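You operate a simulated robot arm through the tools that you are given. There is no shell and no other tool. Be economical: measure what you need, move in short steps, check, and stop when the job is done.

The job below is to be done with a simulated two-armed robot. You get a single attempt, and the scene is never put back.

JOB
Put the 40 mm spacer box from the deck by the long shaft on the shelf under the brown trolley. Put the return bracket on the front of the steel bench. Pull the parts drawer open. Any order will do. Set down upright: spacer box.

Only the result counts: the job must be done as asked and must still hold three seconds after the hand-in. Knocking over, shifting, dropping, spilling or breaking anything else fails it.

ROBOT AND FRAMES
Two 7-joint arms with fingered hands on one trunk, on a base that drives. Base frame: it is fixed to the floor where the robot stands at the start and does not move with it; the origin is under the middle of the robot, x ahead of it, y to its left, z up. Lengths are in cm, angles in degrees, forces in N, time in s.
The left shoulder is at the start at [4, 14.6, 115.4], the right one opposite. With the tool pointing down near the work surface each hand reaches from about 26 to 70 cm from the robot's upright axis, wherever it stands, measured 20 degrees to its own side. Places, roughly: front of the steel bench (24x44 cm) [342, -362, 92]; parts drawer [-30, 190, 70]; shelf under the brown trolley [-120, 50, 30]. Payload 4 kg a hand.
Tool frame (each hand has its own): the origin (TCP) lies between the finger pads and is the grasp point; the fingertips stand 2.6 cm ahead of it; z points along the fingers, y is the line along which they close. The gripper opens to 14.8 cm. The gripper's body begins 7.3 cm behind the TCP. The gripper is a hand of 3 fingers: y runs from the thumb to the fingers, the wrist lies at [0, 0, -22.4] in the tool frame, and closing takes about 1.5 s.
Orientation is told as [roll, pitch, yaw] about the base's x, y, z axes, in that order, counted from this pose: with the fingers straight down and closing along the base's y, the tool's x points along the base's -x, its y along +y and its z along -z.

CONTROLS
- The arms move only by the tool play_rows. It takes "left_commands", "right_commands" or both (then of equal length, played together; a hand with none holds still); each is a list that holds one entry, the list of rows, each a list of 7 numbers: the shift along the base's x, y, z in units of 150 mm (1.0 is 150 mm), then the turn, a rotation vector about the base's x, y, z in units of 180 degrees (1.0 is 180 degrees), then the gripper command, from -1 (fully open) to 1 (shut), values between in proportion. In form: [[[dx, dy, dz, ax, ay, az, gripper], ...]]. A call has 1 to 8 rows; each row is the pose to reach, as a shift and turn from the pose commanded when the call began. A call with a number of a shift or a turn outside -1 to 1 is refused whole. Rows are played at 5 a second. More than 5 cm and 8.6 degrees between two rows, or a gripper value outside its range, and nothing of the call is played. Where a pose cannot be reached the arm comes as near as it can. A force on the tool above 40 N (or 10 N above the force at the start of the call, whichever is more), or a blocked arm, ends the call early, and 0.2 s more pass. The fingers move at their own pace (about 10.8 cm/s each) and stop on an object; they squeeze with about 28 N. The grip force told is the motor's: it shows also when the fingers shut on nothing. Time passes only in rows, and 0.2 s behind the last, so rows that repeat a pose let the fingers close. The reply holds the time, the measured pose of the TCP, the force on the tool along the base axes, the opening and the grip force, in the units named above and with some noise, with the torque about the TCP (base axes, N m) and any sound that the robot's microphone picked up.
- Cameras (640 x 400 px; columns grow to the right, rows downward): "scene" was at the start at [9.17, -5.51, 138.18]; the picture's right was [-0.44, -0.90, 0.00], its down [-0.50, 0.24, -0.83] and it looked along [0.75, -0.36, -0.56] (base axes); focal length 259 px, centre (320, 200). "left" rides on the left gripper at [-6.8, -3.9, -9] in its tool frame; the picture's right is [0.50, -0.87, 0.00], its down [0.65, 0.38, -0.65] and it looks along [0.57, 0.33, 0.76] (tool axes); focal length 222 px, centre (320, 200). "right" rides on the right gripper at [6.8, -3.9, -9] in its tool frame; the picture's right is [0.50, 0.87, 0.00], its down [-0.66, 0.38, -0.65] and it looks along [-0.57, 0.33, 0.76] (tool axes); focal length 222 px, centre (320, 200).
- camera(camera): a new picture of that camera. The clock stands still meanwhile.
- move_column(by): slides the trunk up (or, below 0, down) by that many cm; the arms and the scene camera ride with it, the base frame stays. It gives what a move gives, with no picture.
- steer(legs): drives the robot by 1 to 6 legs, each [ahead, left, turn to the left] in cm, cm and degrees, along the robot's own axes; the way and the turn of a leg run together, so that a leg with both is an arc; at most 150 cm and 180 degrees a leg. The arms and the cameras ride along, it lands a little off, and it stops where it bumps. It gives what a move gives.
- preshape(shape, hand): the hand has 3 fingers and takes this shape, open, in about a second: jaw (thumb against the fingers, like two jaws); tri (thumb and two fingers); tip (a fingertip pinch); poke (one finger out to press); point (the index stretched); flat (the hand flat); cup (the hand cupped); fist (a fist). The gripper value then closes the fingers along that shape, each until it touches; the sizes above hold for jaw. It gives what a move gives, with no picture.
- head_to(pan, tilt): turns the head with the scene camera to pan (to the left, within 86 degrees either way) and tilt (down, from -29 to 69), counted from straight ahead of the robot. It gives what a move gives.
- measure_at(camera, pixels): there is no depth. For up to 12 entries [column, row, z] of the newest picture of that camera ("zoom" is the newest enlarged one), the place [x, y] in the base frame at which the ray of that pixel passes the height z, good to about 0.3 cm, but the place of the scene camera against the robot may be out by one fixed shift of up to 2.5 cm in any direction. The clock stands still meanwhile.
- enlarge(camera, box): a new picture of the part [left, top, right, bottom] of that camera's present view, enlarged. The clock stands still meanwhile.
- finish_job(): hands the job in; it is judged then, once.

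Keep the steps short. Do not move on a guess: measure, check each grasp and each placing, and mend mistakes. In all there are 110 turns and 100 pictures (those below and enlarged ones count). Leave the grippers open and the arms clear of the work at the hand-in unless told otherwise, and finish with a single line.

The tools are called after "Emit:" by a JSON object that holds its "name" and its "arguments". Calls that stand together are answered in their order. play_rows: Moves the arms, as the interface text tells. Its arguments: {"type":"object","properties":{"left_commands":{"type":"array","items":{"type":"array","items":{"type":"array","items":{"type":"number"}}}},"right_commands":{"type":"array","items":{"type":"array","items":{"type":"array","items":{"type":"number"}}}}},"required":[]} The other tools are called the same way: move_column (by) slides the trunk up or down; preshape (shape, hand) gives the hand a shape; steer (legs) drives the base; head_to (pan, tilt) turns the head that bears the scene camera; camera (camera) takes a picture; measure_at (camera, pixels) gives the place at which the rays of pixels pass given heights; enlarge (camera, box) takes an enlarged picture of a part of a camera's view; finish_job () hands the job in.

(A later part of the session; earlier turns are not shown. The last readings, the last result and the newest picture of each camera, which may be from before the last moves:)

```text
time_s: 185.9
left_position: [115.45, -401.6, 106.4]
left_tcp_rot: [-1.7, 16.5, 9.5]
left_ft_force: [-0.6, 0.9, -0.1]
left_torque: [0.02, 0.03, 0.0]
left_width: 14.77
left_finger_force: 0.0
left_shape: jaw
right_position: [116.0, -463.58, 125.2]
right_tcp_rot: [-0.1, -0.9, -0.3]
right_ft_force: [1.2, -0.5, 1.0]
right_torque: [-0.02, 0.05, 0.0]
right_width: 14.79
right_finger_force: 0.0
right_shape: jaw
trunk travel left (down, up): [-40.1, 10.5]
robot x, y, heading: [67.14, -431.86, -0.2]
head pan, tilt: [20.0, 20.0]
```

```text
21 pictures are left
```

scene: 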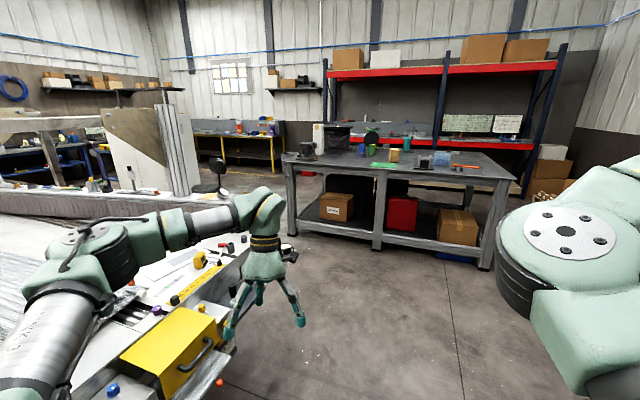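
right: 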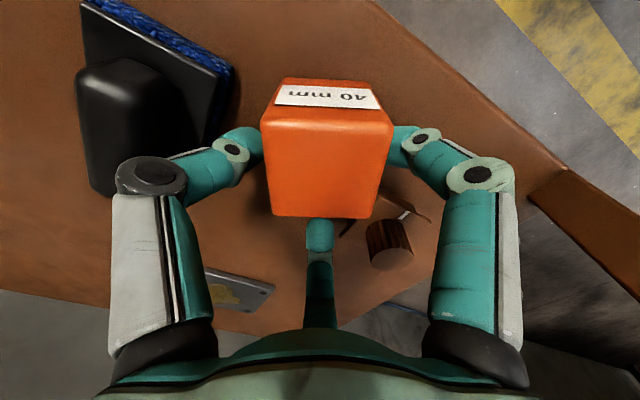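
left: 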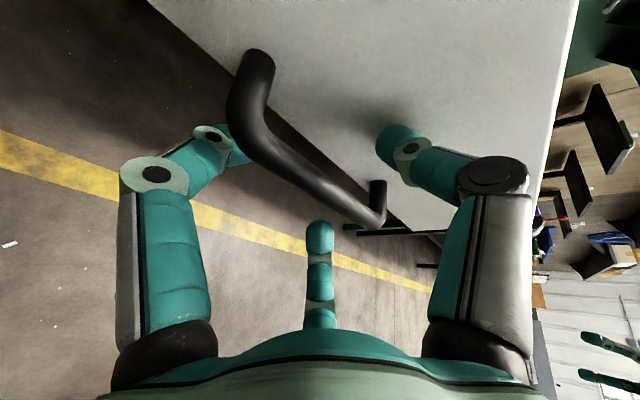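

The steel bench stands ahead. Enlarging its top and measuring the front edge.

Emit:
{"name": "enlarge", "arguments": {"camera": "scene", "box": [270, 110, 530, 200]}}

Emit:
{"name": "measure_at", "arguments": {"camera": "scene", "pixels": [[285, 161, 92], [515, 180, 92], [383, 168, 92], [394, 157, 92], [372, 252, 0], [486, 268, 0], [292, 233, 0], [220, 385, 60]]}}

Emit:
{"name": "enlarge", "arguments": {"camera": "scene", "box": [80, 220, 320, 400]}}

```text
2.46 times, centred on (400, 155) of scene
```

zoom: 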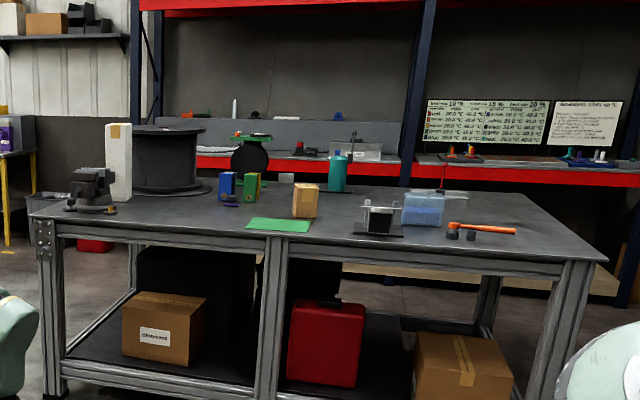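

```text
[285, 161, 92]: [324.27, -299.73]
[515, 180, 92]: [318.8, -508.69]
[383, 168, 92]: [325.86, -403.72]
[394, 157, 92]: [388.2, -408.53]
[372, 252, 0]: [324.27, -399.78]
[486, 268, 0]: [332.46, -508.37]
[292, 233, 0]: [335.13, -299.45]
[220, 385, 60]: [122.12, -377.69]
```

```text
2.22 times, centred on (200, 310) of scene
```

zoom: 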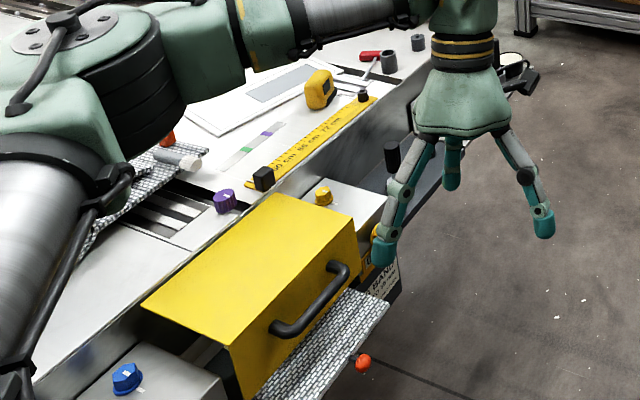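

The bench front strip at [330–354, -384…-340] is free. I haven't found the bracket yet; panning left to view the brown planks at the conveyor's end.

Emit:
{"name": "head_to", "arguments": {"pan": 86, "tilt": 28}}

Emit:
{"name": "camera", "arguments": {"camera": "scene"}}

Emit:
{"name": "enlarge", "arguments": {"camera": "scene", "box": [0, 150, 320, 350]}}

```text
time_s: 187.2
left_position: [115.56, -401.71, 106.34]
left_tcp_rot: [-1.9, 16.5, 9.5]
left_ft_force: [0.0, -0.2, -1.2]
left_torque: [0.01, -0.02, -0.02]
left_width: 14.78
left_finger_force: 0.0
left_shape: jaw
right_position: [115.94, -463.56, 125.18]
right_tcp_rot: [0.1, -0.9, -0.3]
right_ft_force: [0.3, -0.9, -0.4]
right_torque: [0.01, 0.02, 0.02]
right_width: 14.82
right_finger_force: 0.0
right_shape: jaw
trunk travel left (down, up): [-40.1, 10.5]
robot x, y, heading: [67.29, -431.61, -0.0]
head pan, tilt: [85.9, 28.0]
```

```text
18 pictures are left
```

scene: 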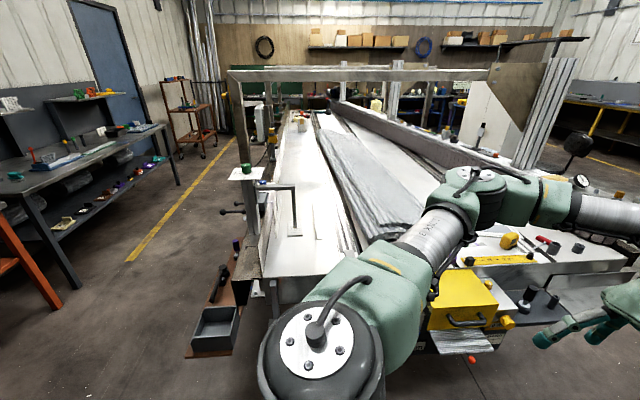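

```text
2.00 times, centred on (160, 250) of scene
```

zoom: 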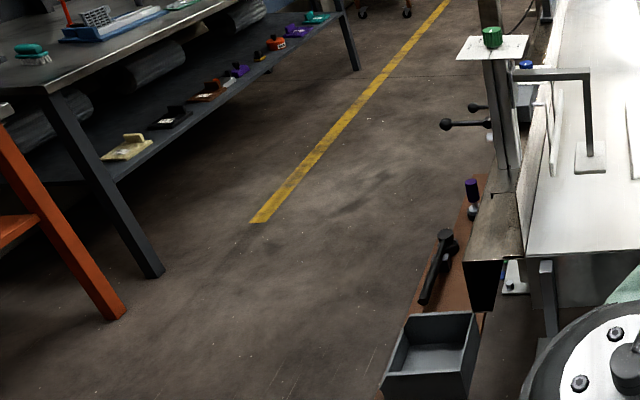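

The grey bench's lower shelf (left) holds a row of small coloured brackets with labels. Enlarging that shelf.

Emit:
{"name": "enlarge", "arguments": {"camera": "scene", "box": [35, 145, 185, 240]}}

Emit:
{"name": "measure_at", "arguments": {"camera": "scene", "pixels": [[62, 223, 45], [105, 192, 45], [160, 157, 45], [80, 288, 0], [85, 210, 45], [22, 195, 90], [165, 125, 90], [215, 355, 40]]}}

```text
4.21 times, centred on (110, 192) of scene
```

zoom: 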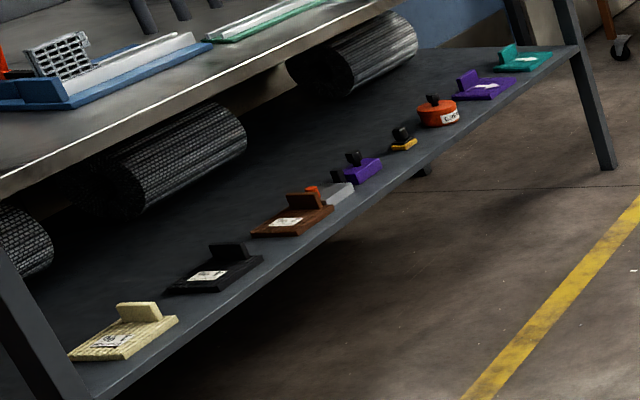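

```text
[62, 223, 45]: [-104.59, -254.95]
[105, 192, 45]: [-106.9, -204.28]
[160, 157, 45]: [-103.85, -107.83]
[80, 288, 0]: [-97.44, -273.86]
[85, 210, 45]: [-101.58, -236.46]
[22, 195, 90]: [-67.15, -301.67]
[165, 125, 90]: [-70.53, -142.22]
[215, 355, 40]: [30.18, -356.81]
```

Those are L-brackets with labels (cream, black, brown, purple, teal) on the shelf at x≈-103, y -255…-110. I'll drive back and read the labels: trunk up 10, back out, turn left, and go up the aisle.

Emit:
{"name": "move_column", "arguments": {"by": 10}}

Emit:
{"name": "steer", "arguments": {"legs": [[-105, 0, 0], [0, 0, 90], [150, 0, 0], [60, 0, 0]]}}

Emit:
{"name": "head_to", "arguments": {"pan": 70, "tilt": 45}}

Emit:
{"name": "camera", "arguments": {"camera": "scene"}}

```text
time_s: 188.6
left_position: [115.58, -401.7, 116.36]
left_tcp_rot: [-1.8, 16.4, 9.5]
left_ft_force: [-0.3, 0.1, 0.3]
left_torque: [-0.03, 0.0, 0.0]
left_width: 14.81
left_finger_force: 0.0
left_shape: jaw
right_position: [115.94, -463.61, 135.24]
right_tcp_rot: [-0.1, -0.8, -0.3]
right_ft_force: [0.1, 0.6, 0.2]
right_torque: [0.01, 0.0, -0.04]
right_width: 14.8
right_finger_force: 0.1
right_shape: jaw
trunk travel left (down, up): [-50.1, 0.5]
robot x, y, heading: [66.81, -431.65, 0.0]
head pan, tilt: [85.9, 28.0]
```

```text
time_s: 207.8
left_position: [-67.75, -173.51, 116.35]
left_tcp_rot: [-1.9, 16.5, 99.5]
left_ft_force: [-0.1, -0.3, 0.5]
left_torque: [0.03, 0.03, 0.04]
left_width: 14.79
left_finger_force: 0.0
left_shape: jaw
right_position: [-5.65, -173.25, 135.25]
right_tcp_rot: [-0.1, -1.0, 89.5]
right_ft_force: [1.4, -0.1, -0.3]
right_torque: [-0.02, -0.03, 0.04]
right_width: 14.79
right_finger_force: 0.0
right_shape: jaw
trunk travel left (down, up): [-50.1, 0.5]
robot x, y, heading: [-37.77, -221.9, 89.8]
head pan, tilt: [85.9, 28.0]
```

```text
time_s: 208.6
left_position: [-67.66, -173.35, 116.34]
left_tcp_rot: [-1.8, 16.5, 99.4]
left_ft_force: [0.5, -0.3, 0.2]
left_torque: [0.0, -0.03, 0.01]
left_width: 14.76
left_finger_force: 0.1
left_shape: jaw
right_position: [-5.8, -173.05, 135.14]
right_tcp_rot: [-0.1, -0.8, 89.6]
right_ft_force: [-0.1, 0.5, -0.5]
right_torque: [0.0, 0.01, 0.0]
right_width: 14.76
right_finger_force: 0.1
right_shape: jaw
trunk travel left (down, up): [-50.1, 0.5]
robot x, y, heading: [-38.31, -221.95, 89.8]
head pan, tilt: [70.0, 45.0]
```

```text
15 pictures are left
```

scene: 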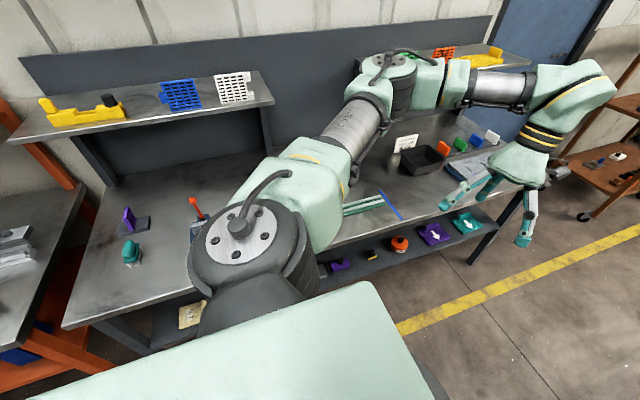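

Labels carry symbols. Turning to face the bench, centred, to see all brackets.

Emit:
{"name": "steer", "arguments": {"legs": [[-5, 0, 0], [0, 0, 90], [-8, -42, 0]]}}

Emit:
{"name": "head_to", "arguments": {"pan": 0, "tilt": 50}}

Emit:
{"name": "camera", "arguments": {"camera": "scene"}}

```text
time_s: 215.6
left_position: [-78.37, -215.35, 116.25]
left_tcp_rot: [-1.9, 16.5, -169.9]
left_ft_force: [-0.2, -0.2, 0.9]
left_torque: [0.01, -0.02, -0.01]
left_width: 14.79
left_finger_force: 0.1
left_shape: jaw
right_position: [-79.37, -153.44, 135.17]
right_tcp_rot: [-0.2, -0.8, -179.7]
right_ft_force: [0.8, -0.7, 0.3]
right_torque: [0.01, -0.01, 0.02]
right_width: 14.8
right_finger_force: 0.0
right_shape: jaw
trunk travel left (down, up): [-50.1, 0.5]
robot x, y, heading: [-30.17, -185.12, -179.6]
head pan, tilt: [70.0, 45.0]
```

```text
time_s: 217.0
left_position: [-78.48, -215.23, 116.28]
left_tcp_rot: [-1.8, 16.5, -169.9]
left_ft_force: [0.0, 0.4, -0.7]
left_torque: [-0.01, -0.01, -0.02]
left_width: 14.8
left_finger_force: 0.1
left_shape: jaw
right_position: [-79.31, -153.15, 135.25]
right_tcp_rot: [-0.1, -1.0, -179.8]
right_ft_force: [-0.2, 0.4, 0.0]
right_torque: [-0.01, -0.03, 0.04]
right_width: 14.8
right_finger_force: 0.0
right_shape: jaw
trunk travel left (down, up): [-50.1, 0.5]
robot x, y, heading: [-30.54, -184.92, -179.7]
head pan, tilt: [0.0, 50.0]
```

```text
14 pictures are left
```

scene: 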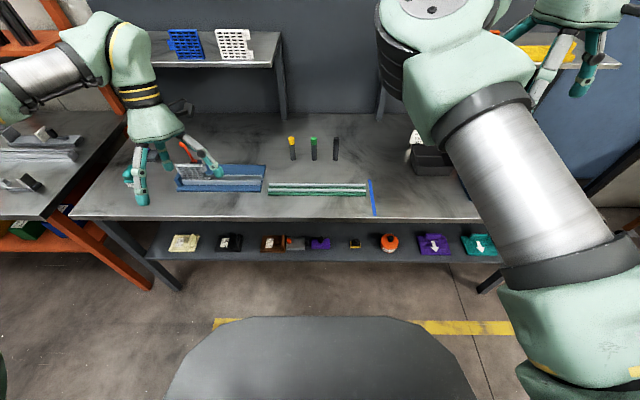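

Emit:
{"name": "enlarge", "arguments": {"camera": "scene", "box": [160, 222, 340, 272]}}

Emit:
{"name": "enlarge", "arguments": {"camera": "scene", "box": [330, 222, 510, 272]}}

Emit:
{"name": "measure_at", "arguments": {"camera": "scene", "pixels": [[183, 250, 45], [228, 250, 45], [272, 250, 45], [435, 254, 45], [480, 253, 45], [300, 262, 45], [300, 218, 90], [300, 262, 40]]}}

```text
3.56 times, centred on (250, 247) of scene
```

zoom: 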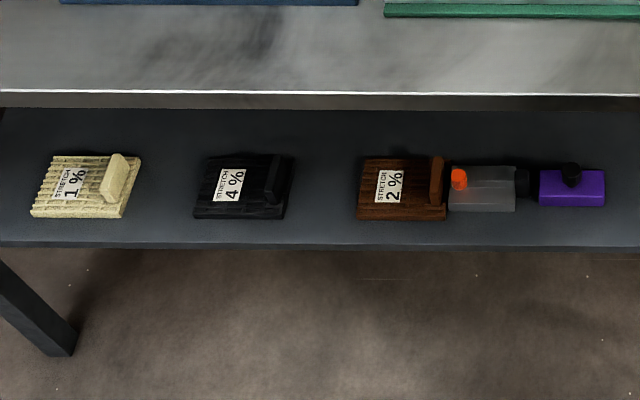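

```text
3.56 times, centred on (420, 247) of scene
```

zoom: 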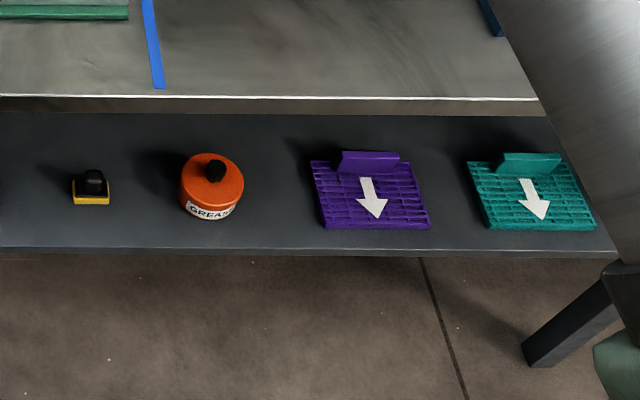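

```text
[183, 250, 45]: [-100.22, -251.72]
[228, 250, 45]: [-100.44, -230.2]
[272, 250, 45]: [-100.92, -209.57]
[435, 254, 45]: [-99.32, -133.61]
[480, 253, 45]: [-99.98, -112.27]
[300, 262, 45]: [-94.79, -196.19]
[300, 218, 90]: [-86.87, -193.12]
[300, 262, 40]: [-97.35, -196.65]
```

Those are belt-stretch samples, not the bracket. I'll turn to heading +90 and inspect the conveyor side by panning right.

Emit:
{"name": "steer", "arguments": {"legs": [[10, 0, 0], [0, 0, -90], [30, 0, 0]]}}

Emit:
{"name": "head_to", "arguments": {"pan": -75, "tilt": 25}}

Emit:
{"name": "camera", "arguments": {"camera": "scene"}}

```text
time_s: 223.7
left_position: [-68.71, -105.97, 116.41]
left_tcp_rot: [-1.9, 16.4, 98.6]
left_ft_force: [1.3, 0.2, -0.3]
left_torque: [0.01, 0.0, -0.01]
left_width: 14.8
left_finger_force: 0.0
left_shape: jaw
right_position: [-6.79, -106.69, 135.27]
right_tcp_rot: [-0.1, -1.0, 88.8]
right_ft_force: [-0.5, -0.3, -0.8]
right_torque: [0.04, -0.01, 0.01]
right_width: 14.81
right_finger_force: 0.1
right_shape: jaw
trunk travel left (down, up): [-50.1, 0.5]
robot x, y, heading: [-39.29, -154.46, 88.8]
head pan, tilt: [0.0, 50.0]
```

```text
time_s: 225.2
left_position: [-68.64, -105.71, 116.34]
left_tcp_rot: [-1.9, 16.5, 98.6]
left_ft_force: [-0.4, 0.1, 0.5]
left_torque: [0.01, 0.02, -0.02]
left_width: 14.79
left_finger_force: 0.1
left_shape: jaw
right_position: [-6.63, -106.3, 135.17]
right_tcp_rot: [-0.1, -1.0, 88.9]
right_ft_force: [0.1, -1.1, 0.5]
right_torque: [0.0, 0.01, -0.01]
right_width: 14.77
right_finger_force: 0.1
right_shape: jaw
trunk travel left (down, up): [-50.1, 0.5]
robot x, y, heading: [-39.68, -154.44, 89.0]
head pan, tilt: [-75.0, 25.0]
```

```text
11 pictures are left
```

scene: 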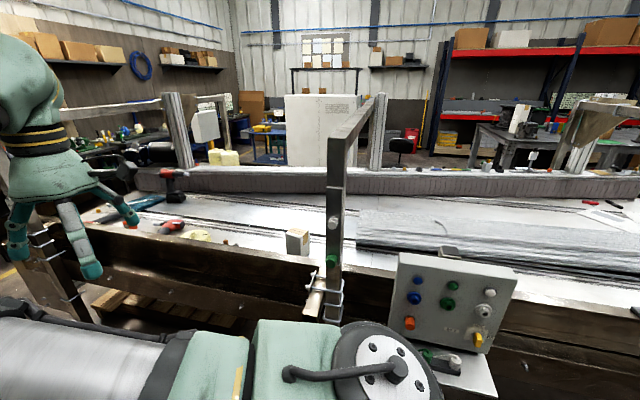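

Enlarged views are true zooms, so I can inspect distant benches. The black bench to the north had red and blue bracket-like items; lowering the right hand out of the view line and zooming there.

Emit:
{"name": "play_rows", "arguments": {"right_commands": [[[0, 0, -0.2, 0, 0, 0, -1], [0, 0, -0.4, 0, 0, 0, -1], [0, 0, -0.6, 0, 0, 0, -1], [0, 0, -0.8, 0, 0, 0, -1], [0, 0, -1, 0, 0, 0, -1]]]}}

Emit:
{"name": "play_rows", "arguments": {"right_commands": [[[0, 0, -0.2, 0, 0, 0, -1], [0, 0, -0.4, 0, 0, 0, -1], [0, 0, -0.6, 0, 0, 0, -1], [0, 0, -0.8, 0, 0, 0, -1], [0, 0, -1, 0, 0, 0, -1]]]}}

Emit:
{"name": "head_to", "arguments": {"pan": -22, "tilt": 14}}

Emit:
{"name": "enlarge", "arguments": {"camera": "scene", "box": [200, 120, 460, 250]}}

```text
time_s: 226.4
left_position: [-68.74, -105.58, 116.31]
left_tcp_rot: [-1.8, 16.4, 98.6]
left_ft_force: [-0.2, -0.7, 1.6]
left_torque: [0.01, -0.01, -0.02]
left_width: 14.77
left_finger_force: 0.0
left_shape: jaw
right_position: [-6.8, -106.28, 120.15]
right_tcp_rot: [0.0, -0.8, 88.8]
right_ft_force: [0.1, -0.7, -0.7]
right_torque: [0.0, 0.01, 0.03]
right_width: 14.79
right_finger_force: 0.1
right_shape: jaw
trunk travel left (down, up): [-50.1, 0.5]
robot x, y, heading: [-39.43, -154.7, 89.1]
head pan, tilt: [-75.0, 25.0]
```

```text
time_s: 227.6
left_position: [-68.66, -105.81, 116.3]
left_tcp_rot: [-1.9, 16.5, 98.6]
left_ft_force: [-0.1, -0.9, 0.0]
left_torque: [0.01, 0.02, 0.01]
left_width: 14.8
left_finger_force: 0.1
left_shape: jaw
right_position: [-6.75, -106.39, 105.06]
right_tcp_rot: [-0.1, -0.9, 88.7]
right_ft_force: [-0.3, 0.0, -0.4]
right_torque: [0.01, 0.01, -0.01]
right_width: 14.77
right_finger_force: 0.1
right_shape: jaw
trunk travel left (down, up): [-50.1, 0.5]
robot x, y, heading: [-39.85, -154.76, 88.9]
head pan, tilt: [-75.0, 25.0]
```

```text
time_s: 228.8
left_position: [-68.8, -105.8, 116.34]
left_tcp_rot: [-1.8, 16.5, 98.7]
left_ft_force: [-0.5, 0.5, 0.0]
left_torque: [0.0, -0.02, -0.02]
left_width: 14.78
left_finger_force: 0.1
left_shape: jaw
right_position: [-6.67, -106.45, 105.18]
right_tcp_rot: [-0.1, -0.9, 88.9]
right_ft_force: [0.2, -0.6, -0.3]
right_torque: [0.0, -0.01, 0.03]
right_width: 14.76
right_finger_force: 0.1
right_shape: jaw
trunk travel left (down, up): [-50.1, 0.5]
robot x, y, heading: [-39.39, -154.79, 88.8]
head pan, tilt: [-22.0, 14.0]
```

```text
2.46 times, centred on (330, 185) of scene
```

zoom: 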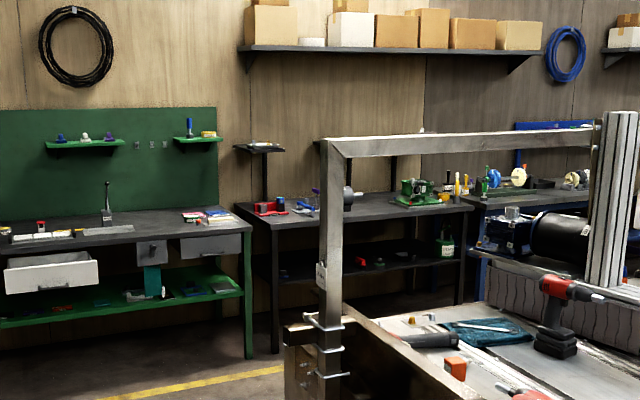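

Zooming tighter on the black bench top.

Emit:
{"name": "enlarge", "arguments": {"camera": "scene", "box": [292, 155, 392, 217]}}

```text
6.40 times, centred on (342, 186) of scene
```

zoom: 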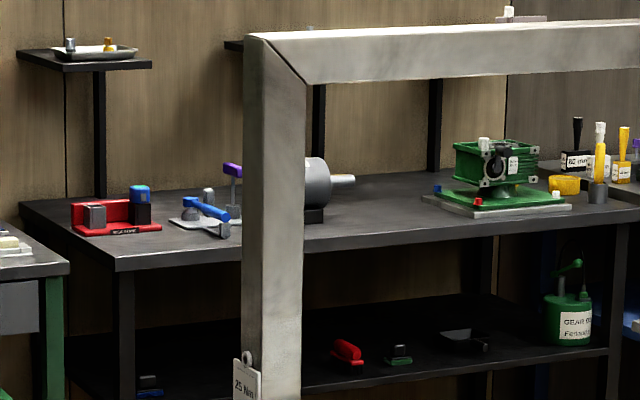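

The red L-shaped bracket at left has a label. Zooming in tightly on it.

Emit:
{"name": "enlarge", "arguments": {"camera": "scene", "box": [301, 181, 331, 197]}}

Emit:
{"name": "measure_at", "arguments": {"camera": "scene", "pixels": [[311, 191, 90], [311, 191, 85], [311, 191, 80]]}}

```text
16.00 times, centred on (316, 189) of scene
```

zoom: 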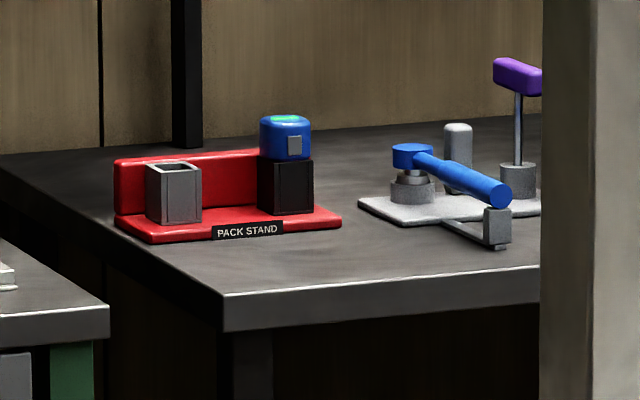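

```text
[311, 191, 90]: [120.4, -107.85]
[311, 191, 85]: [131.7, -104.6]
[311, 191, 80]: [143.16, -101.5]
```

That is a "PACK STAND" – not it. The blue bench beyond shows wheels on bracket-like mounts; zooming there.

Emit:
{"name": "enlarge", "arguments": {"camera": "scene", "box": [380, 155, 460, 205]}}

```text
8.00 times, centred on (420, 180) of scene
```

zoom: 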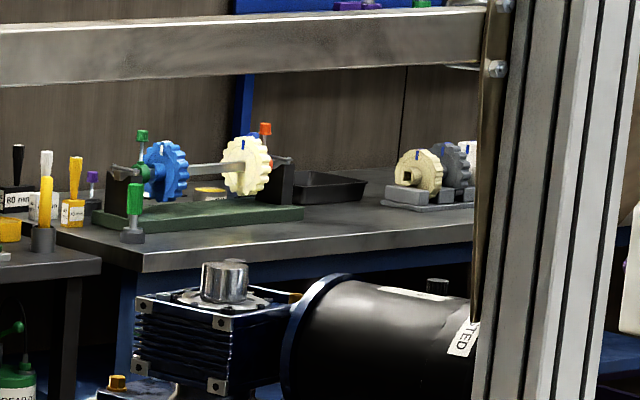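

Only a shaft stand with sprockets there. On the trolley top I earlier noticed a grey post-and-arm piece near the green can; zooming on that from here.

Emit:
{"name": "head_to", "arguments": {"pan": 18, "tilt": 18}}

Emit:
{"name": "enlarge", "arguments": {"camera": "scene", "box": [255, 160, 385, 240]}}

```text
time_s: 229.9
left_position: [-68.85, -105.77, 116.47]
left_tcp_rot: [-1.9, 16.5, 98.6]
left_ft_force: [1.0, 0.1, 0.3]
left_torque: [-0.04, 0.02, -0.01]
left_width: 14.78
left_finger_force: 0.0
left_shape: jaw
right_position: [-6.77, -106.46, 105.19]
right_tcp_rot: [-0.1, -0.9, 88.9]
right_ft_force: [0.1, -0.3, 0.2]
right_torque: [0.0, 0.02, 0.01]
right_width: 14.78
right_finger_force: 0.0
right_shape: jaw
trunk travel left (down, up): [-50.1, 0.5]
robot x, y, heading: [-39.43, -154.67, 89.0]
head pan, tilt: [18.0, 18.0]
```

```text
4.92 times, centred on (320, 200) of scene
```

zoom: 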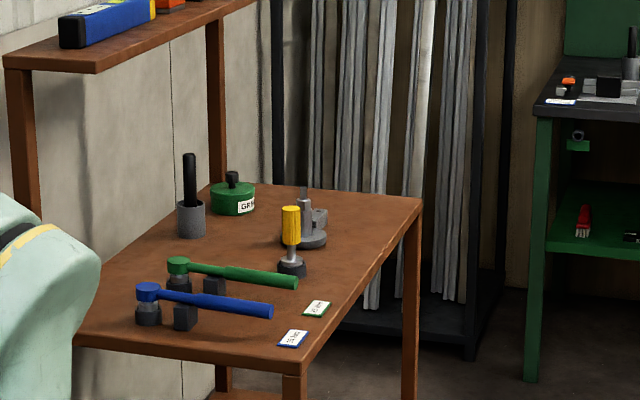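

Not conclusive either. The remaining strong candidate is the brown strip on the start deck (near [66,-78]) with an upright grip tab and mounted rollers, i.e. a roller bracket. Driving back to it: up the aisle, turn to face the conveyor at y≈-66, midway between the posts.

Emit:
{"name": "steer", "arguments": {"legs": [[89, 0, 0], [0, 0, -89], [22, 0, 0]]}}

Emit:
{"name": "move_column", "arguments": {"by": -18}}

Emit:
{"name": "head_to", "arguments": {"pan": -5, "tilt": 38}}

Emit:
{"name": "camera", "arguments": {"camera": "scene"}}

```text
time_s: 239.7
left_position: [31.48, -34.06, 116.39]
left_tcp_rot: [-1.9, 16.3, 10.4]
left_ft_force: [0.0, -0.8, -0.3]
left_torque: [0.0, -0.03, 0.01]
left_width: 14.79
left_finger_force: 0.0
left_shape: jaw
right_position: [32.88, -96.15, 105.39]
right_tcp_rot: [-0.1, -1.1, 0.7]
right_ft_force: [0.4, -0.4, 0.0]
right_torque: [-0.02, -0.08, -0.02]
right_width: 14.78
right_finger_force: 0.0
right_shape: jaw
trunk travel left (down, up): [-50.1, 0.5]
robot x, y, heading: [-16.14, -64.66, 0.9]
head pan, tilt: [18.0, 18.0]
```

```text
time_s: 241.7
left_position: [31.93, -33.99, 98.41]
left_tcp_rot: [-1.9, 16.6, 10.5]
left_ft_force: [-0.7, -0.2, -0.3]
left_torque: [-0.04, 0.0, 0.0]
left_width: 14.77
left_finger_force: 0.1
left_shape: jaw
right_position: [33.17, -95.99, 87.16]
right_tcp_rot: [0.0, -1.0, 0.6]
right_ft_force: [0.2, -0.5, 0.0]
right_torque: [-0.01, 0.01, 0.01]
right_width: 14.79
right_finger_force: 0.2
right_shape: jaw
trunk travel left (down, up): [-32.1, 18.5]
robot x, y, heading: [-16.32, -64.74, 0.8]
head pan, tilt: [18.0, 18.0]
```

```text
time_s: 242.5
left_position: [31.88, -34.04, 98.23]
left_tcp_rot: [-1.9, 16.4, 10.5]
left_ft_force: [-0.4, 1.0, -0.3]
left_torque: [0.01, -0.02, -0.04]
left_width: 14.8
left_finger_force: 0.0
left_shape: jaw
right_position: [33.18, -96.13, 87.07]
right_tcp_rot: [-0.1, -0.9, 0.6]
right_ft_force: [-0.9, 0.2, 0.6]
right_torque: [0.03, 0.02, 0.01]
right_width: 14.81
right_finger_force: 0.1
right_shape: jaw
trunk travel left (down, up): [-32.1, 18.5]
robot x, y, heading: [-16.24, -64.97, 0.8]
head pan, tilt: [-5.0, 38.0]
```

```text
5 pictures are left
```

scene: 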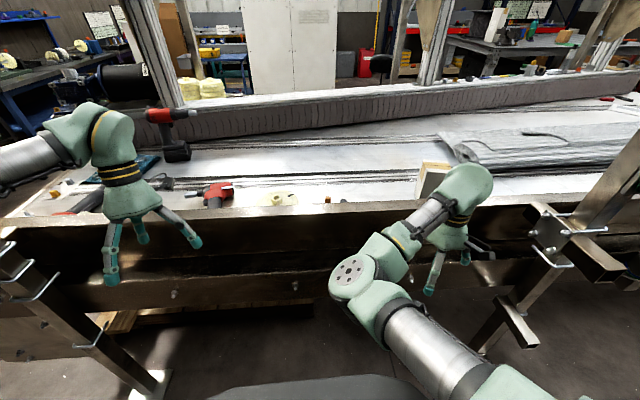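

Right hand is beside the rim; raising it and placing its camera so it looks straight at the strip.

Emit:
{"name": "play_rows", "arguments": {"right_commands": [[[0, 0, 0.25, 0, 0, 0, -1], [0, 0, 0.5, 0, 0, 0, -1], [0, 0, 0.75, 0, 0, 0, -1], [0, 0, 1, 0, 0, 0, -1]]]}}

Emit:
{"name": "play_rows", "arguments": {"right_commands": [[[0, 0, 0.2, 0, 0, 0, -1], [0.2, 0.1, 0.4, 0, 0, 0, -1], [0.4, 0.2, 0.4, 0, 0, 0, -1], [0.6, 0.3, 0.4, 0, 0, 0, -1], [0.77, 0.37, 0.4, 0, 0, 0, -1], [0.77, 0.37, 0.4, 0, 0, 0, -1]]]}}

Emit:
{"name": "camera", "arguments": {"camera": "right"}}

```text
time_s: 243.5
left_position: [31.93, -34.06, 98.39]
left_tcp_rot: [-1.9, 16.5, 10.5]
left_ft_force: [0.3, 0.1, 0.1]
left_torque: [0.01, 0.01, -0.04]
left_width: 14.79
left_finger_force: 0.0
left_shape: jaw
right_position: [33.03, -96.02, 102.15]
right_tcp_rot: [0.0, -0.9, 0.6]
right_ft_force: [-0.5, 0.1, -0.1]
right_torque: [-0.01, 0.01, -0.03]
right_width: 14.79
right_finger_force: 0.0
right_shape: jaw
trunk travel left (down, up): [-32.1, 18.5]
robot x, y, heading: [-16.06, -64.72, 0.8]
head pan, tilt: [-5.0, 38.0]
```

```text
time_s: 244.9
left_position: [31.81, -34.09, 98.38]
left_tcp_rot: [-1.9, 16.5, 10.5]
left_ft_force: [0.4, 0.0, 0.4]
left_torque: [0.01, 0.02, -0.01]
left_width: 14.78
left_finger_force: 0.0
left_shape: jaw
right_position: [44.7, -90.48, 108.3]
right_tcp_rot: [-0.2, -0.9, 0.5]
right_ft_force: [1.4, -0.2, -0.2]
right_torque: [0.02, 0.01, 0.02]
right_width: 14.8
right_finger_force: 0.0
right_shape: jaw
trunk travel left (down, up): [-32.1, 18.5]
robot x, y, heading: [-16.02, -64.35, 0.8]
head pan, tilt: [-5.0, 38.0]
```

```text
4 pictures are left
```

right: 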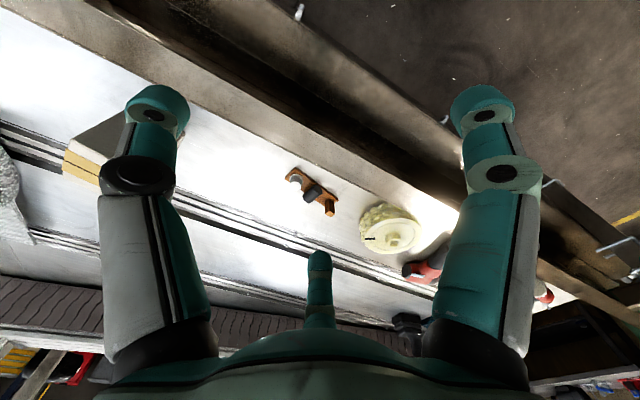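

The strip is centred at (312,190). Enlarging it for identification and exact measurement.

Emit:
{"name": "enlarge", "arguments": {"camera": "right", "box": [278, 160, 348, 222]}}

```text
6.45 times, centred on (313, 191) of right
```

zoom: 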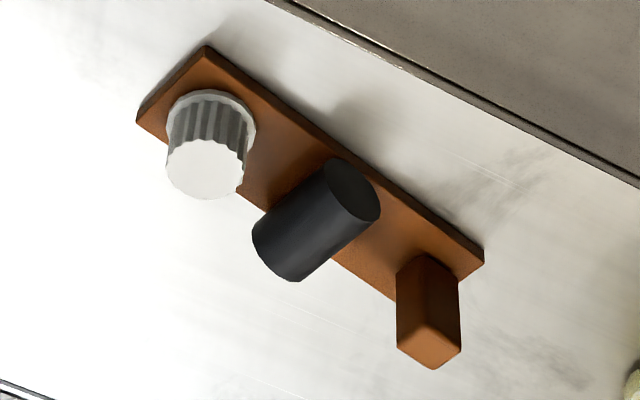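

It's a plate with a roller, a fluted knob and an upright grip post – a roller bracket. Measuring plate corners and the grip post.

Emit:
{"name": "measure_at", "arguments": {"camera": "zoom", "pixels": [[205, 47, 76], [137, 122, 75], [485, 255, 76], [432, 258, 76], [400, 290, 76], [397, 345, 80], [433, 368, 80], [461, 347, 80], [397, 345, 78.5], [433, 368, 78.5], [461, 347, 78.5], [315, 220, 79]]}}

```text
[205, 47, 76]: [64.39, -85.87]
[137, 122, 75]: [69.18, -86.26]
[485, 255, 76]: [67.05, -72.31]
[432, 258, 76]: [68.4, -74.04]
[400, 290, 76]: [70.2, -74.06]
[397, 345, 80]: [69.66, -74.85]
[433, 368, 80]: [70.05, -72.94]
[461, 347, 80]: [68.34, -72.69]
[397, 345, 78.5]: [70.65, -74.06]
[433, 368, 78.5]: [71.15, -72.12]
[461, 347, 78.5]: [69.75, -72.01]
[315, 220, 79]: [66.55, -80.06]
```

Grip post centre ≈[69.6,-73.3], ~2 cm square, top z≈79; plate runs 11° off y. Driving 17 cm closer, then moving over it with matching yaw and a 10° tilt.

Emit:
{"name": "steer", "arguments": {"legs": [[17, 0, -0.8]]}}

Emit:
{"name": "play_rows", "arguments": {"right_commands": [[[0.1, 0.2, 0, 0, -0.011, -0.013, -1], [0.2, 0.4, -0.1, 0, -0.022, -0.026, -0.5], [0.3, 0.6, -0.2, 0, -0.033, -0.039, 0], [0.4, 0.8, -0.3, 0, -0.044, -0.052, 0.3], [0.5, 1, -0.4, 0, -0.055, -0.063, 0.4], [0.5, 1, -0.4, 0, -0.055, -0.063, 0.4]]]}}

```text
time_s: 246.4
left_position: [48.98, -34.55, 98.43]
left_tcp_rot: [-2.0, 16.4, 9.7]
left_ft_force: [0.3, -0.1, 0.3]
left_torque: [-0.02, -0.01, 0.03]
left_width: 14.8
left_finger_force: 0.1
left_shape: jaw
right_position: [61.09, -91.17, 108.27]
right_tcp_rot: [-0.1, -1.0, -0.3]
right_ft_force: [-0.8, 0.1, -0.6]
right_torque: [0.02, 0.01, -0.01]
right_width: 14.77
right_finger_force: 0.1
right_shape: jaw
trunk travel left (down, up): [-32.1, 18.5]
robot x, y, heading: [0.71, -64.72, 0.3]
head pan, tilt: [-5.0, 38.0]
```

```text
time_s: 247.8
left_position: [49.21, -34.62, 98.38]
left_tcp_rot: [-1.8, 16.5, 9.7]
left_ft_force: [0.6, -0.3, 0.2]
left_torque: [-0.03, 0.0, 0.0]
left_width: 14.77
left_finger_force: 0.0
left_shape: jaw
right_position: [68.68, -76.07, 102.2]
right_tcp_rot: [0.9, -10.8, -11.6]
right_ft_force: [0.1, 1.6, 0.1]
right_torque: [-0.04, -0.02, 0.01]
right_width: 4.48
right_finger_force: 0.0
right_shape: jaw
trunk travel left (down, up): [-32.1, 18.5]
robot x, y, heading: [0.58, -64.3, 0.2]
head pan, tilt: [-5.0, 38.0]
```

On track. Descending to z≈88 above the post.

Emit:
{"name": "play_rows", "arguments": {"right_commands": [[[0.04, 0.12, -0.15, 0, 0, 0, 0.4], [0.04, 0.185, -0.3, 0, 0, 0, 0.4], [0.04, 0.185, -0.5, 0, 0, 0, 0.4], [0.04, 0.185, -0.7, 0, 0, 0, 0.4], [0.04, 0.185, -0.93, 0, 0, 0, 0.4], [0.04, 0.185, -0.93, 0, 0, 0, 0.4]]]}}

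Emit:
{"name": "enlarge", "arguments": {"camera": "right", "box": [160, 60, 480, 260]}}

```text
time_s: 249.2
left_position: [48.96, -34.64, 98.3]
left_tcp_rot: [-1.9, 16.6, 9.7]
left_ft_force: [-0.4, -0.2, -0.2]
left_torque: [0.0, 0.0, 0.01]
left_width: 14.78
left_finger_force: 0.0
left_shape: jaw
right_position: [69.14, -73.27, 88.31]
right_tcp_rot: [0.9, -10.7, -11.6]
right_ft_force: [0.0, 0.3, -1.0]
right_torque: [-0.02, 0.02, -0.03]
right_width: 4.45
right_finger_force: 0.1
right_shape: jaw
trunk travel left (down, up): [-32.1, 18.5]
robot x, y, heading: [0.09, -64.91, -0.0]
head pan, tilt: [-5.0, 38.0]
```

```text
2.00 times, centred on (320, 160) of right
```

zoom: 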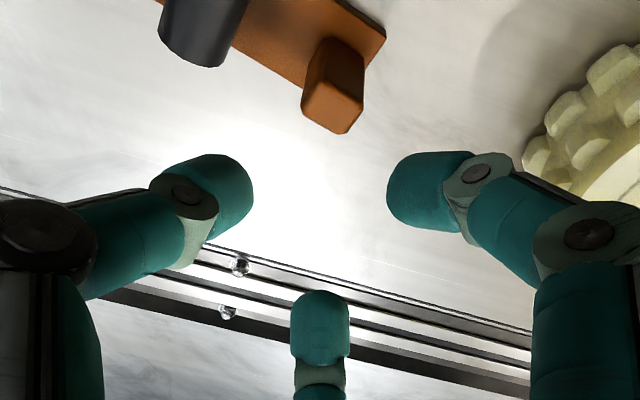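

Re-measuring the post top and base from this closer view.

Emit:
{"name": "measure_at", "arguments": {"camera": "zoom", "pixels": [[302, 112, 79], [345, 133, 79], [363, 97, 79], [325, 80, 79], [325, 38, 76], [385, 35, 76], [302, 112, 80], [345, 133, 80], [363, 97, 80], [222, 65, 79]]}}

```text
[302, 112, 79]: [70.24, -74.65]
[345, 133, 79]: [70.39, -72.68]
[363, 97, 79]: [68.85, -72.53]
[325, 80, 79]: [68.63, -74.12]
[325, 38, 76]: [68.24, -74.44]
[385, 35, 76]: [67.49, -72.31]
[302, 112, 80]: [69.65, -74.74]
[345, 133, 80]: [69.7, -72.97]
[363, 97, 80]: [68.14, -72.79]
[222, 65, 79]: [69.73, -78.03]
```

Post centre [69.4,-73.5]; the roller is 3.5 cm away, clear of the thumb. Descending to z≈79.2 and closing.

Emit:
{"name": "play_rows", "arguments": {"right_commands": [[[0, -0.013, -0.15, 0, 0, 0, 0.4], [0, -0.013, -0.3, 0, 0, 0, 0.4], [0, -0.013, -0.45, 0, 0, 0, 0.4], [0, -0.013, -0.55, 0, 0, 0, 0.4], [0, -0.013, -0.607, 0, 0, 0, 0.4], [0, -0.013, -0.607, 0, 0, 0, 0.4]]]}}

Emit:
{"name": "play_rows", "arguments": {"right_commands": [[[0, 0, 0, 0, 0, 0, 0.6], [0, 0, 0, 0, 0, 0, 0.8], [0, 0, 0, 0, 0, 0, 1], [0, 0, 0, 0, 0, 0, 1], [0, 0, 0, 0, 0, 0, 1], [0, 0, 0, 0, 0, 0, 1]]]}}

```text
time_s: 250.6
left_position: [49.04, -34.48, 98.32]
left_tcp_rot: [-1.9, 16.4, 9.7]
left_ft_force: [-0.4, 0.5, 0.9]
left_torque: [-0.01, -0.01, 0.0]
left_width: 14.79
left_finger_force: 0.0
left_shape: jaw
right_position: [69.18, -73.59, 79.2]
right_tcp_rot: [0.9, -10.8, -11.6]
right_ft_force: [-0.1, -0.4, 1.1]
right_torque: [0.01, -0.01, 0.0]
right_width: 4.47
right_finger_force: 0.2
right_shape: jaw
trunk travel left (down, up): [-32.1, 18.5]
robot x, y, heading: [0.36, -64.6, -0.1]
head pan, tilt: [-5.0, 38.0]
```

```text
time_s: 252.0
left_position: [49.13, -34.49, 98.24]
left_tcp_rot: [-1.9, 16.4, 9.7]
left_ft_force: [-0.4, -0.5, -0.1]
left_torque: [0.02, 0.0, 0.01]
left_width: 14.81
left_finger_force: 0.0
left_shape: jaw
right_position: [69.12, -73.68, 79.19]
right_tcp_rot: [0.9, -10.7, -11.6]
right_ft_force: [0.8, 0.1, 0.2]
right_torque: [0.0, 0.06, 0.04]
right_width: 1.74
right_finger_force: 27.5
right_shape: jaw
trunk travel left (down, up): [-32.1, 18.5]
robot x, y, heading: [0.65, -64.54, 0.3]
head pan, tilt: [-5.0, 38.0]
```

Gripped the post (width 1.74). Lifting gently and checking the load via force and torque.

Emit:
{"name": "play_rows", "arguments": {"right_commands": [[[0, 0, 0.05, 0, 0, 0, 1], [0, 0, 0.1, 0, 0, 0, 1], [0, 0, 0.2, 0, 0, 0, 1], [0, 0, 0.35, 0, 0, 0, 1], [0, 0, 0.5, 0, 0, 0, 1], [0, 0, 0.65, 0, 0, 0, 1], [0, 0, 0.8, 0, 0, 0, 1], [0, 0, 0.8, 0, 0, 0, 1]]]}}

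```text
time_s: 253.8
left_position: [49.2, -34.43, 98.27]
left_tcp_rot: [-1.8, 16.4, 9.8]
left_ft_force: [0.2, 0.7, -0.1]
left_torque: [-0.01, -0.02, -0.01]
left_width: 14.78
left_finger_force: 0.0
left_shape: jaw
right_position: [69.41, -73.68, 91.14]
right_tcp_rot: [0.8, -10.7, -11.5]
right_ft_force: [0.1, 0.2, -2.6]
right_torque: [0.1, -0.03, 0.02]
right_width: 1.78
right_finger_force: 28.4
right_shape: jaw
trunk travel left (down, up): [-32.1, 18.5]
robot x, y, heading: [0.92, -64.62, 0.2]
head pan, tilt: [-5.0, 38.0]
```

The full plate is held (2.6 N, matching torque). Raising to z≈106, drawing the hand in, then backing out to the aisle.

Emit:
{"name": "play_rows", "arguments": {"right_commands": [[[0, 0, 0.2, 0, 0, 0, 1], [0, 0, 0.4, 0, 0, 0, 1], [0, 0, 0.6, 0, 0, 0, 1], [0, 0, 0.8, 0, 0, 0, 1], [0, 0, 1, 0, 0, 0, 1]]]}}

Emit:
{"name": "play_rows", "arguments": {"right_commands": [[[-0.12, -0.1, 0.1, 0, 0, 0, 1], [-0.25, -0.22, 0.2, 0, 0, 0, 1], [-0.4, -0.36, 0.3, 0, 0, 0, 1], [-0.55, -0.5, 0.3, 0, 0, 0, 1], [-0.7, -0.64, 0.3, 0, 0, 0, 1], [-0.85, -0.77, 0.3, 0, 0, 0, 1], [-1, -0.9, 0.3, 0, 0, 0, 1]]]}}

Emit:
{"name": "steer", "arguments": {"legs": [[-40, 0, 0]]}}

```text
time_s: 255.0
left_position: [49.1, -34.54, 98.49]
left_tcp_rot: [-1.9, 16.5, 9.7]
left_ft_force: [-0.4, 0.6, -0.2]
left_torque: [0.01, 0.01, 0.02]
left_width: 14.82
left_finger_force: 0.1
left_shape: jaw
right_position: [69.2, -73.64, 106.18]
right_tcp_rot: [0.9, -10.7, -11.6]
right_ft_force: [0.1, 0.4, -2.4]
right_torque: [0.11, -0.03, 0.01]
right_width: 1.77
right_finger_force: 28.1
right_shape: jaw
trunk travel left (down, up): [-32.1, 18.5]
robot x, y, heading: [0.95, -64.27, -0.1]
head pan, tilt: [-5.0, 38.0]
```

```text
time_s: 256.6
left_position: [49.24, -34.69, 98.32]
left_tcp_rot: [-1.8, 16.6, 9.7]
left_ft_force: [0.4, 0.7, -0.3]
left_torque: [0.01, 0.01, 0.03]
left_width: 14.78
left_finger_force: 0.0
left_shape: jaw
right_position: [61.3, -88.34, 112.78]
right_tcp_rot: [0.8, -10.7, -11.7]
right_ft_force: [0.8, -0.9, -3.2]
right_torque: [0.15, -0.06, 0.0]
right_width: 1.75
right_finger_force: 28.6
right_shape: jaw
right hand out of reach, approached as far as the arm can: row 2, 3, 4, 5, 6, 7
trunk travel left (down, up): [-32.1, 18.5]
robot x, y, heading: [0.47, -64.68, 0.0]
head pan, tilt: [-5.0, 38.0]
```

```text
time_s: 259.1
left_position: [9.18, -34.54, 98.25]
left_tcp_rot: [-1.8, 16.5, 9.8]
left_ft_force: [-0.1, 1.0, -0.5]
left_torque: [-0.02, 0.02, 0.0]
left_width: 14.81
left_finger_force: 0.1
left_shape: jaw
right_position: [21.41, -88.09, 112.65]
right_tcp_rot: [0.9, -10.7, -11.6]
right_ft_force: [-0.1, 0.1, -2.0]
right_torque: [0.13, -0.03, 0.0]
right_width: 1.73
right_finger_force: 27.7
right_shape: jaw
trunk travel left (down, up): [-32.1, 18.5]
robot x, y, heading: [-39.31, -64.55, -0.0]
head pan, tilt: [-5.0, 38.0]
```

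Bracket carried well clear. Raising the trunk 10 cm, turning right and driving down the aisle to y≈-432 again.

Emit:
{"name": "move_column", "arguments": {"by": 10}}

Emit:
{"name": "steer", "arguments": {"legs": [[0, 0, -90], [150, -3, 0], [150, 0, 0], [67, 0, 0], [0, 0, 90]]}}

```text
time_s: 260.4
left_position: [9.26, -34.5, 108.41]
left_tcp_rot: [-1.8, 16.5, 9.9]
left_ft_force: [0.3, 0.1, 0.9]
left_torque: [-0.01, 0.03, -0.01]
left_width: 14.81
left_finger_force: 0.1
left_shape: jaw
right_position: [21.41, -88.21, 122.71]
right_tcp_rot: [0.8, -10.6, -11.4]
right_ft_force: [-0.5, 0.2, -2.2]
right_torque: [0.15, -0.05, 0.0]
right_width: 1.77
right_finger_force: 27.8
right_shape: jaw
trunk travel left (down, up): [-42.1, 8.5]
robot x, y, heading: [-39.34, -64.54, -0.0]
head pan, tilt: [-5.0, 38.0]
```

```text
refused: leg 2 is longer than a leg can be; nothing moved
```

Emit:
{"name": "steer", "arguments": {"legs": [[0, 0, -90], [145, -3, 0], [150, 0, 0], [72, 0, 0], [0, 0, 90]]}}

Emit:
{"name": "steer", "arguments": {"legs": [[150, 0, 0], [100, 0, 0]]}}

```text
time_s: 285.8
left_position: [5.15, -401.79, 108.27]
left_tcp_rot: [-1.8, 16.5, 9.4]
left_ft_force: [0.3, -0.2, 0.4]
left_torque: [-0.03, -0.03, -0.02]
left_width: 14.76
left_finger_force: 0.1
left_shape: jaw
right_position: [16.9, -455.58, 122.85]
right_tcp_rot: [0.9, -10.7, -12.0]
right_ft_force: [-0.3, -0.6, -2.5]
right_torque: [0.12, -0.03, 0.0]
right_width: 1.76
right_finger_force: 28.7
right_shape: jaw
trunk travel left (down, up): [-42.1, 8.5]
robot x, y, heading: [-43.22, -431.12, -0.4]
head pan, tilt: [-5.0, 38.0]
```

```text
time_s: 298.1
left_position: [257.01, -409.61, 108.41]
left_tcp_rot: [-1.8, 16.4, 7.6]
left_ft_force: [0.0, 1.1, 0.4]
left_torque: [0.04, 0.02, 0.0]
left_width: 14.77
left_finger_force: 0.0
left_shape: jaw
right_position: [267.3, -463.63, 122.81]
right_tcp_rot: [0.9, -10.8, -13.6]
right_ft_force: [0.0, -1.0, -2.3]
right_torque: [0.09, -0.01, -0.01]
right_width: 1.71
right_finger_force: 27.9
right_shape: jaw
trunk travel left (down, up): [-42.1, 8.5]
robot x, y, heading: [207.59, -437.96, -2.1]
head pan, tilt: [-5.0, 38.0]
```

Still held. Correcting heading, then ahead 46 and left 70 to face the bench front strip.

Emit:
{"name": "steer", "arguments": {"legs": [[0, 0, 2.1], [46, 0, 0], [0, 70, 0]]}}

Emit:
{"name": "head_to", "arguments": {"pan": -5, "tilt": 35}}

Emit:
{"name": "camera", "arguments": {"camera": "scene"}}

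```text
time_s: 304.7
left_position: [301.85, -337.33, 108.41]
left_tcp_rot: [-1.9, 16.5, 9.7]
left_ft_force: [-0.5, 0.9, -0.7]
left_torque: [0.01, -0.01, 0.01]
left_width: 14.75
left_finger_force: 0.1
left_shape: jaw
right_position: [314.21, -391.0, 122.76]
right_tcp_rot: [1.0, -10.7, -11.7]
right_ft_force: [-0.1, -0.4, -2.6]
right_torque: [0.17, -0.01, 0.02]
right_width: 1.74
right_finger_force: 27.9
right_shape: jaw
trunk travel left (down, up): [-42.1, 8.5]
robot x, y, heading: [253.54, -367.04, 0.3]
head pan, tilt: [-5.0, 38.0]
```

```text
time_s: 305.3
left_position: [301.88, -337.15, 108.32]
left_tcp_rot: [-1.9, 16.5, 9.7]
left_ft_force: [-0.1, 1.1, 0.2]
left_torque: [-0.01, -0.01, 0.04]
left_width: 14.8
left_finger_force: 0.1
left_shape: jaw
right_position: [313.93, -390.81, 122.79]
right_tcp_rot: [0.9, -10.7, -11.7]
right_ft_force: [-0.5, 0.3, -2.9]
right_torque: [0.11, -0.01, -0.02]
right_width: 1.72
right_finger_force: 27.7
right_shape: jaw
trunk travel left (down, up): [-42.1, 8.5]
robot x, y, heading: [253.07, -366.93, 0.0]
head pan, tilt: [-5.0, 35.0]
```

```text
1 pictures are left
```

scene: 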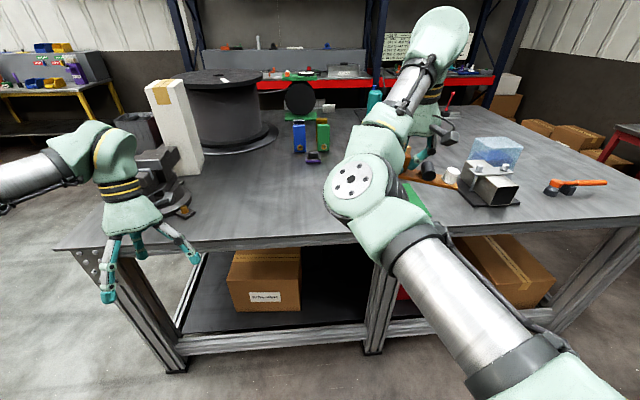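

The bracket hangs level in the hand. There's also a metallic channel-shaped object at (487,190) on the bench; I'll use the last picture to examine it alongside the held piece.

Emit:
{"name": "enlarge", "arguments": {"camera": "scene", "box": [395, 125, 535, 213]}}

Emit:
{"name": "measure_at", "arguments": {"camera": "scene", "pixels": [[52, 250, 92], [300, 243, 92], [640, 215, 92], [405, 185, 92], [420, 212, 92], [315, 160, 92], [190, 215, 92], [465, 205, 92], [515, 205, 92], [400, 175, 92]]}}

```text
4.55 times, centred on (465, 169) of scene
```

zoom: 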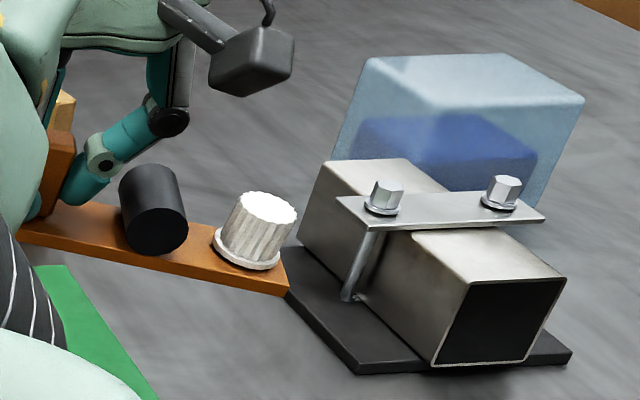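

```text
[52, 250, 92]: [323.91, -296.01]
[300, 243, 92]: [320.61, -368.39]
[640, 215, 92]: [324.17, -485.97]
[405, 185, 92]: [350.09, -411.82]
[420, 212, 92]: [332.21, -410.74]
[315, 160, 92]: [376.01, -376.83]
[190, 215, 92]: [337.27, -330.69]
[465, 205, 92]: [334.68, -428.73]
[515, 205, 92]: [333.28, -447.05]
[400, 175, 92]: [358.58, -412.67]
```

The metal piece is a square-tube clamp fixture, so the held roller bracket is my piece. The front strip (y -384…-340) is free. Raising the left hand away from the vise, moving up to the bench edge, then swinging the right hand over the strip.

Emit:
{"name": "play_rows", "arguments": {"left_commands": [[[-0.05, 0, 0.2, 0, 0, 0, -1], [-0.1, 0, 0.4, 0, 0, 0, -1], [-0.2, 0, 0.6, 0, 0, 0, -1], [-0.3, 0, 0.8, 0, 0, 0, -1], [-0.3, 0, 1, 0, 0, 0, -1]]]}}

Emit:
{"name": "steer", "arguments": {"legs": [[10, 5, 0], [7.5, 0, 0]]}}

Emit:
{"name": "play_rows", "arguments": {"right_commands": [[[0, 0.17, 0, 0, 0, 0, 1], [0.1, 0.34, 0, 0, 0, 0, 1], [0.2, 0.5, 0, 0, 0, 0, 1], [0.3, 0.67, 0, 0, 0, 0, 1], [0.4, 0.84, 0, 0, 0, 0, 1], [0.45, 1, 0, 0, 0, 0, 1], [0.45, 1, 0, 0, 0, 0, 1]]]}}

```text
time_s: 306.5
left_position: [297.31, -337.35, 123.41]
left_tcp_rot: [-1.9, 16.5, 9.7]
left_ft_force: [0.2, 0.3, 0.8]
left_torque: [0.01, 0.01, 0.01]
left_width: 14.83
left_finger_force: 0.1
left_shape: jaw
right_position: [314.07, -390.97, 122.86]
right_tcp_rot: [0.9, -10.7, -11.7]
right_ft_force: [0.5, 0.7, -2.3]
right_torque: [0.11, -0.02, 0.0]
right_width: 1.71
right_finger_force: 27.7
right_shape: jaw
trunk travel left (down, up): [-42.1, 8.5]
robot x, y, heading: [253.77, -366.99, -0.0]
head pan, tilt: [-5.0, 35.0]
```

```text
time_s: 308.3
left_position: [313.9, -332.1, 123.7]
left_tcp_rot: [-1.9, 16.1, 9.6]
left_ft_force: [-0.8, -0.9, -0.1]
left_torque: [-0.01, -0.05, -0.02]
left_width: 14.79
left_finger_force: 0.0
left_shape: jaw
right_position: [330.37, -385.82, 123.29]
right_tcp_rot: [1.0, -11.0, -11.7]
right_ft_force: [-0.7, 0.9, -2.2]
right_torque: [0.12, -0.04, -0.02]
right_width: 1.73
right_finger_force: 27.4
right_shape: jaw
trunk travel left (down, up): [-42.1, 8.5]
robot x, y, heading: [270.39, -362.18, -0.2]
head pan, tilt: [-5.0, 35.0]
```

```text
time_s: 309.9
left_position: [314.71, -332.12, 123.27]
left_tcp_rot: [-1.9, 16.5, 9.5]
left_ft_force: [-0.3, -0.2, 0.1]
left_torque: [0.02, 0.01, -0.01]
left_width: 14.79
left_finger_force: 0.0
left_shape: jaw
right_position: [338.02, -370.68, 122.82]
right_tcp_rot: [0.9, -10.7, -11.7]
right_ft_force: [-0.5, -0.6, -2.2]
right_torque: [0.08, -0.06, 0.03]
right_width: 1.69
right_finger_force: 28.0
right_shape: jaw
right hand out of reach, approached as far as the arm can: row 1, 2, 3
trunk travel left (down, up): [-42.1, 8.5]
robot x, y, heading: [270.47, -362.12, -0.0]
head pan, tilt: [-5.0, 35.0]
```

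Over the strip. Shifting 6.5 cm left and lowering to z≈108, then ≈98.

Emit:
{"name": "play_rows", "arguments": {"right_commands": [[[0, 0.1, 0, 0, 0, 0, 1], [0, 0.25, -0.1, 0, 0, 0, 1], [0, 0.4, -0.3, 0, 0, 0, 1], [0, 0.44, -0.5, 0, 0, 0, 1], [0, 0.44, -0.75, 0, 0, 0, 1], [0, 0.44, -1, 0, 0, 0, 1]]]}}

Emit:
{"name": "play_rows", "arguments": {"right_commands": [[[0, 0, -0.15, 0, 0, 0, 1], [0, 0, -0.3, 0, 0, 0, 1], [0, 0, -0.42, 0, 0, 0, 1], [0, 0, -0.54, 0, 0, 0, 1], [0, 0, -0.62, 0, 0, 0, 1], [0, 0, -0.62, 0, 0, 0, 1]]]}}

```text
time_s: 311.3
left_position: [314.81, -332.17, 123.36]
left_tcp_rot: [-1.9, 16.5, 9.6]
left_ft_force: [0.1, -0.6, -0.3]
left_torque: [0.02, -0.01, -0.03]
left_width: 14.78
left_finger_force: 0.0
left_shape: jaw
right_position: [338.06, -364.2, 107.87]
right_tcp_rot: [0.8, -10.9, -11.8]
right_ft_force: [0.1, 0.2, -1.2]
right_torque: [0.1, 0.0, -0.01]
right_width: 1.69
right_finger_force: 28.0
right_shape: jaw
trunk travel left (down, up): [-42.1, 8.5]
robot x, y, heading: [270.7, -362.13, 0.2]
head pan, tilt: [-5.0, 35.0]
```

```text
time_s: 312.7
left_position: [314.55, -332.18, 123.35]
left_tcp_rot: [-1.9, 16.3, 9.7]
left_ft_force: [0.0, 0.3, 0.2]
left_torque: [-0.03, -0.02, -0.01]
left_width: 14.78
left_finger_force: 0.0
left_shape: jaw
right_position: [338.02, -364.18, 98.62]
right_tcp_rot: [0.9, -10.8, -11.8]
right_ft_force: [-0.1, -0.5, -1.7]
right_torque: [0.11, -0.03, -0.01]
right_width: 1.67
right_finger_force: 27.7
right_shape: jaw
trunk travel left (down, up): [-42.1, 8.5]
robot x, y, heading: [270.86, -362.04, 0.1]
head pan, tilt: [-5.0, 35.0]
```

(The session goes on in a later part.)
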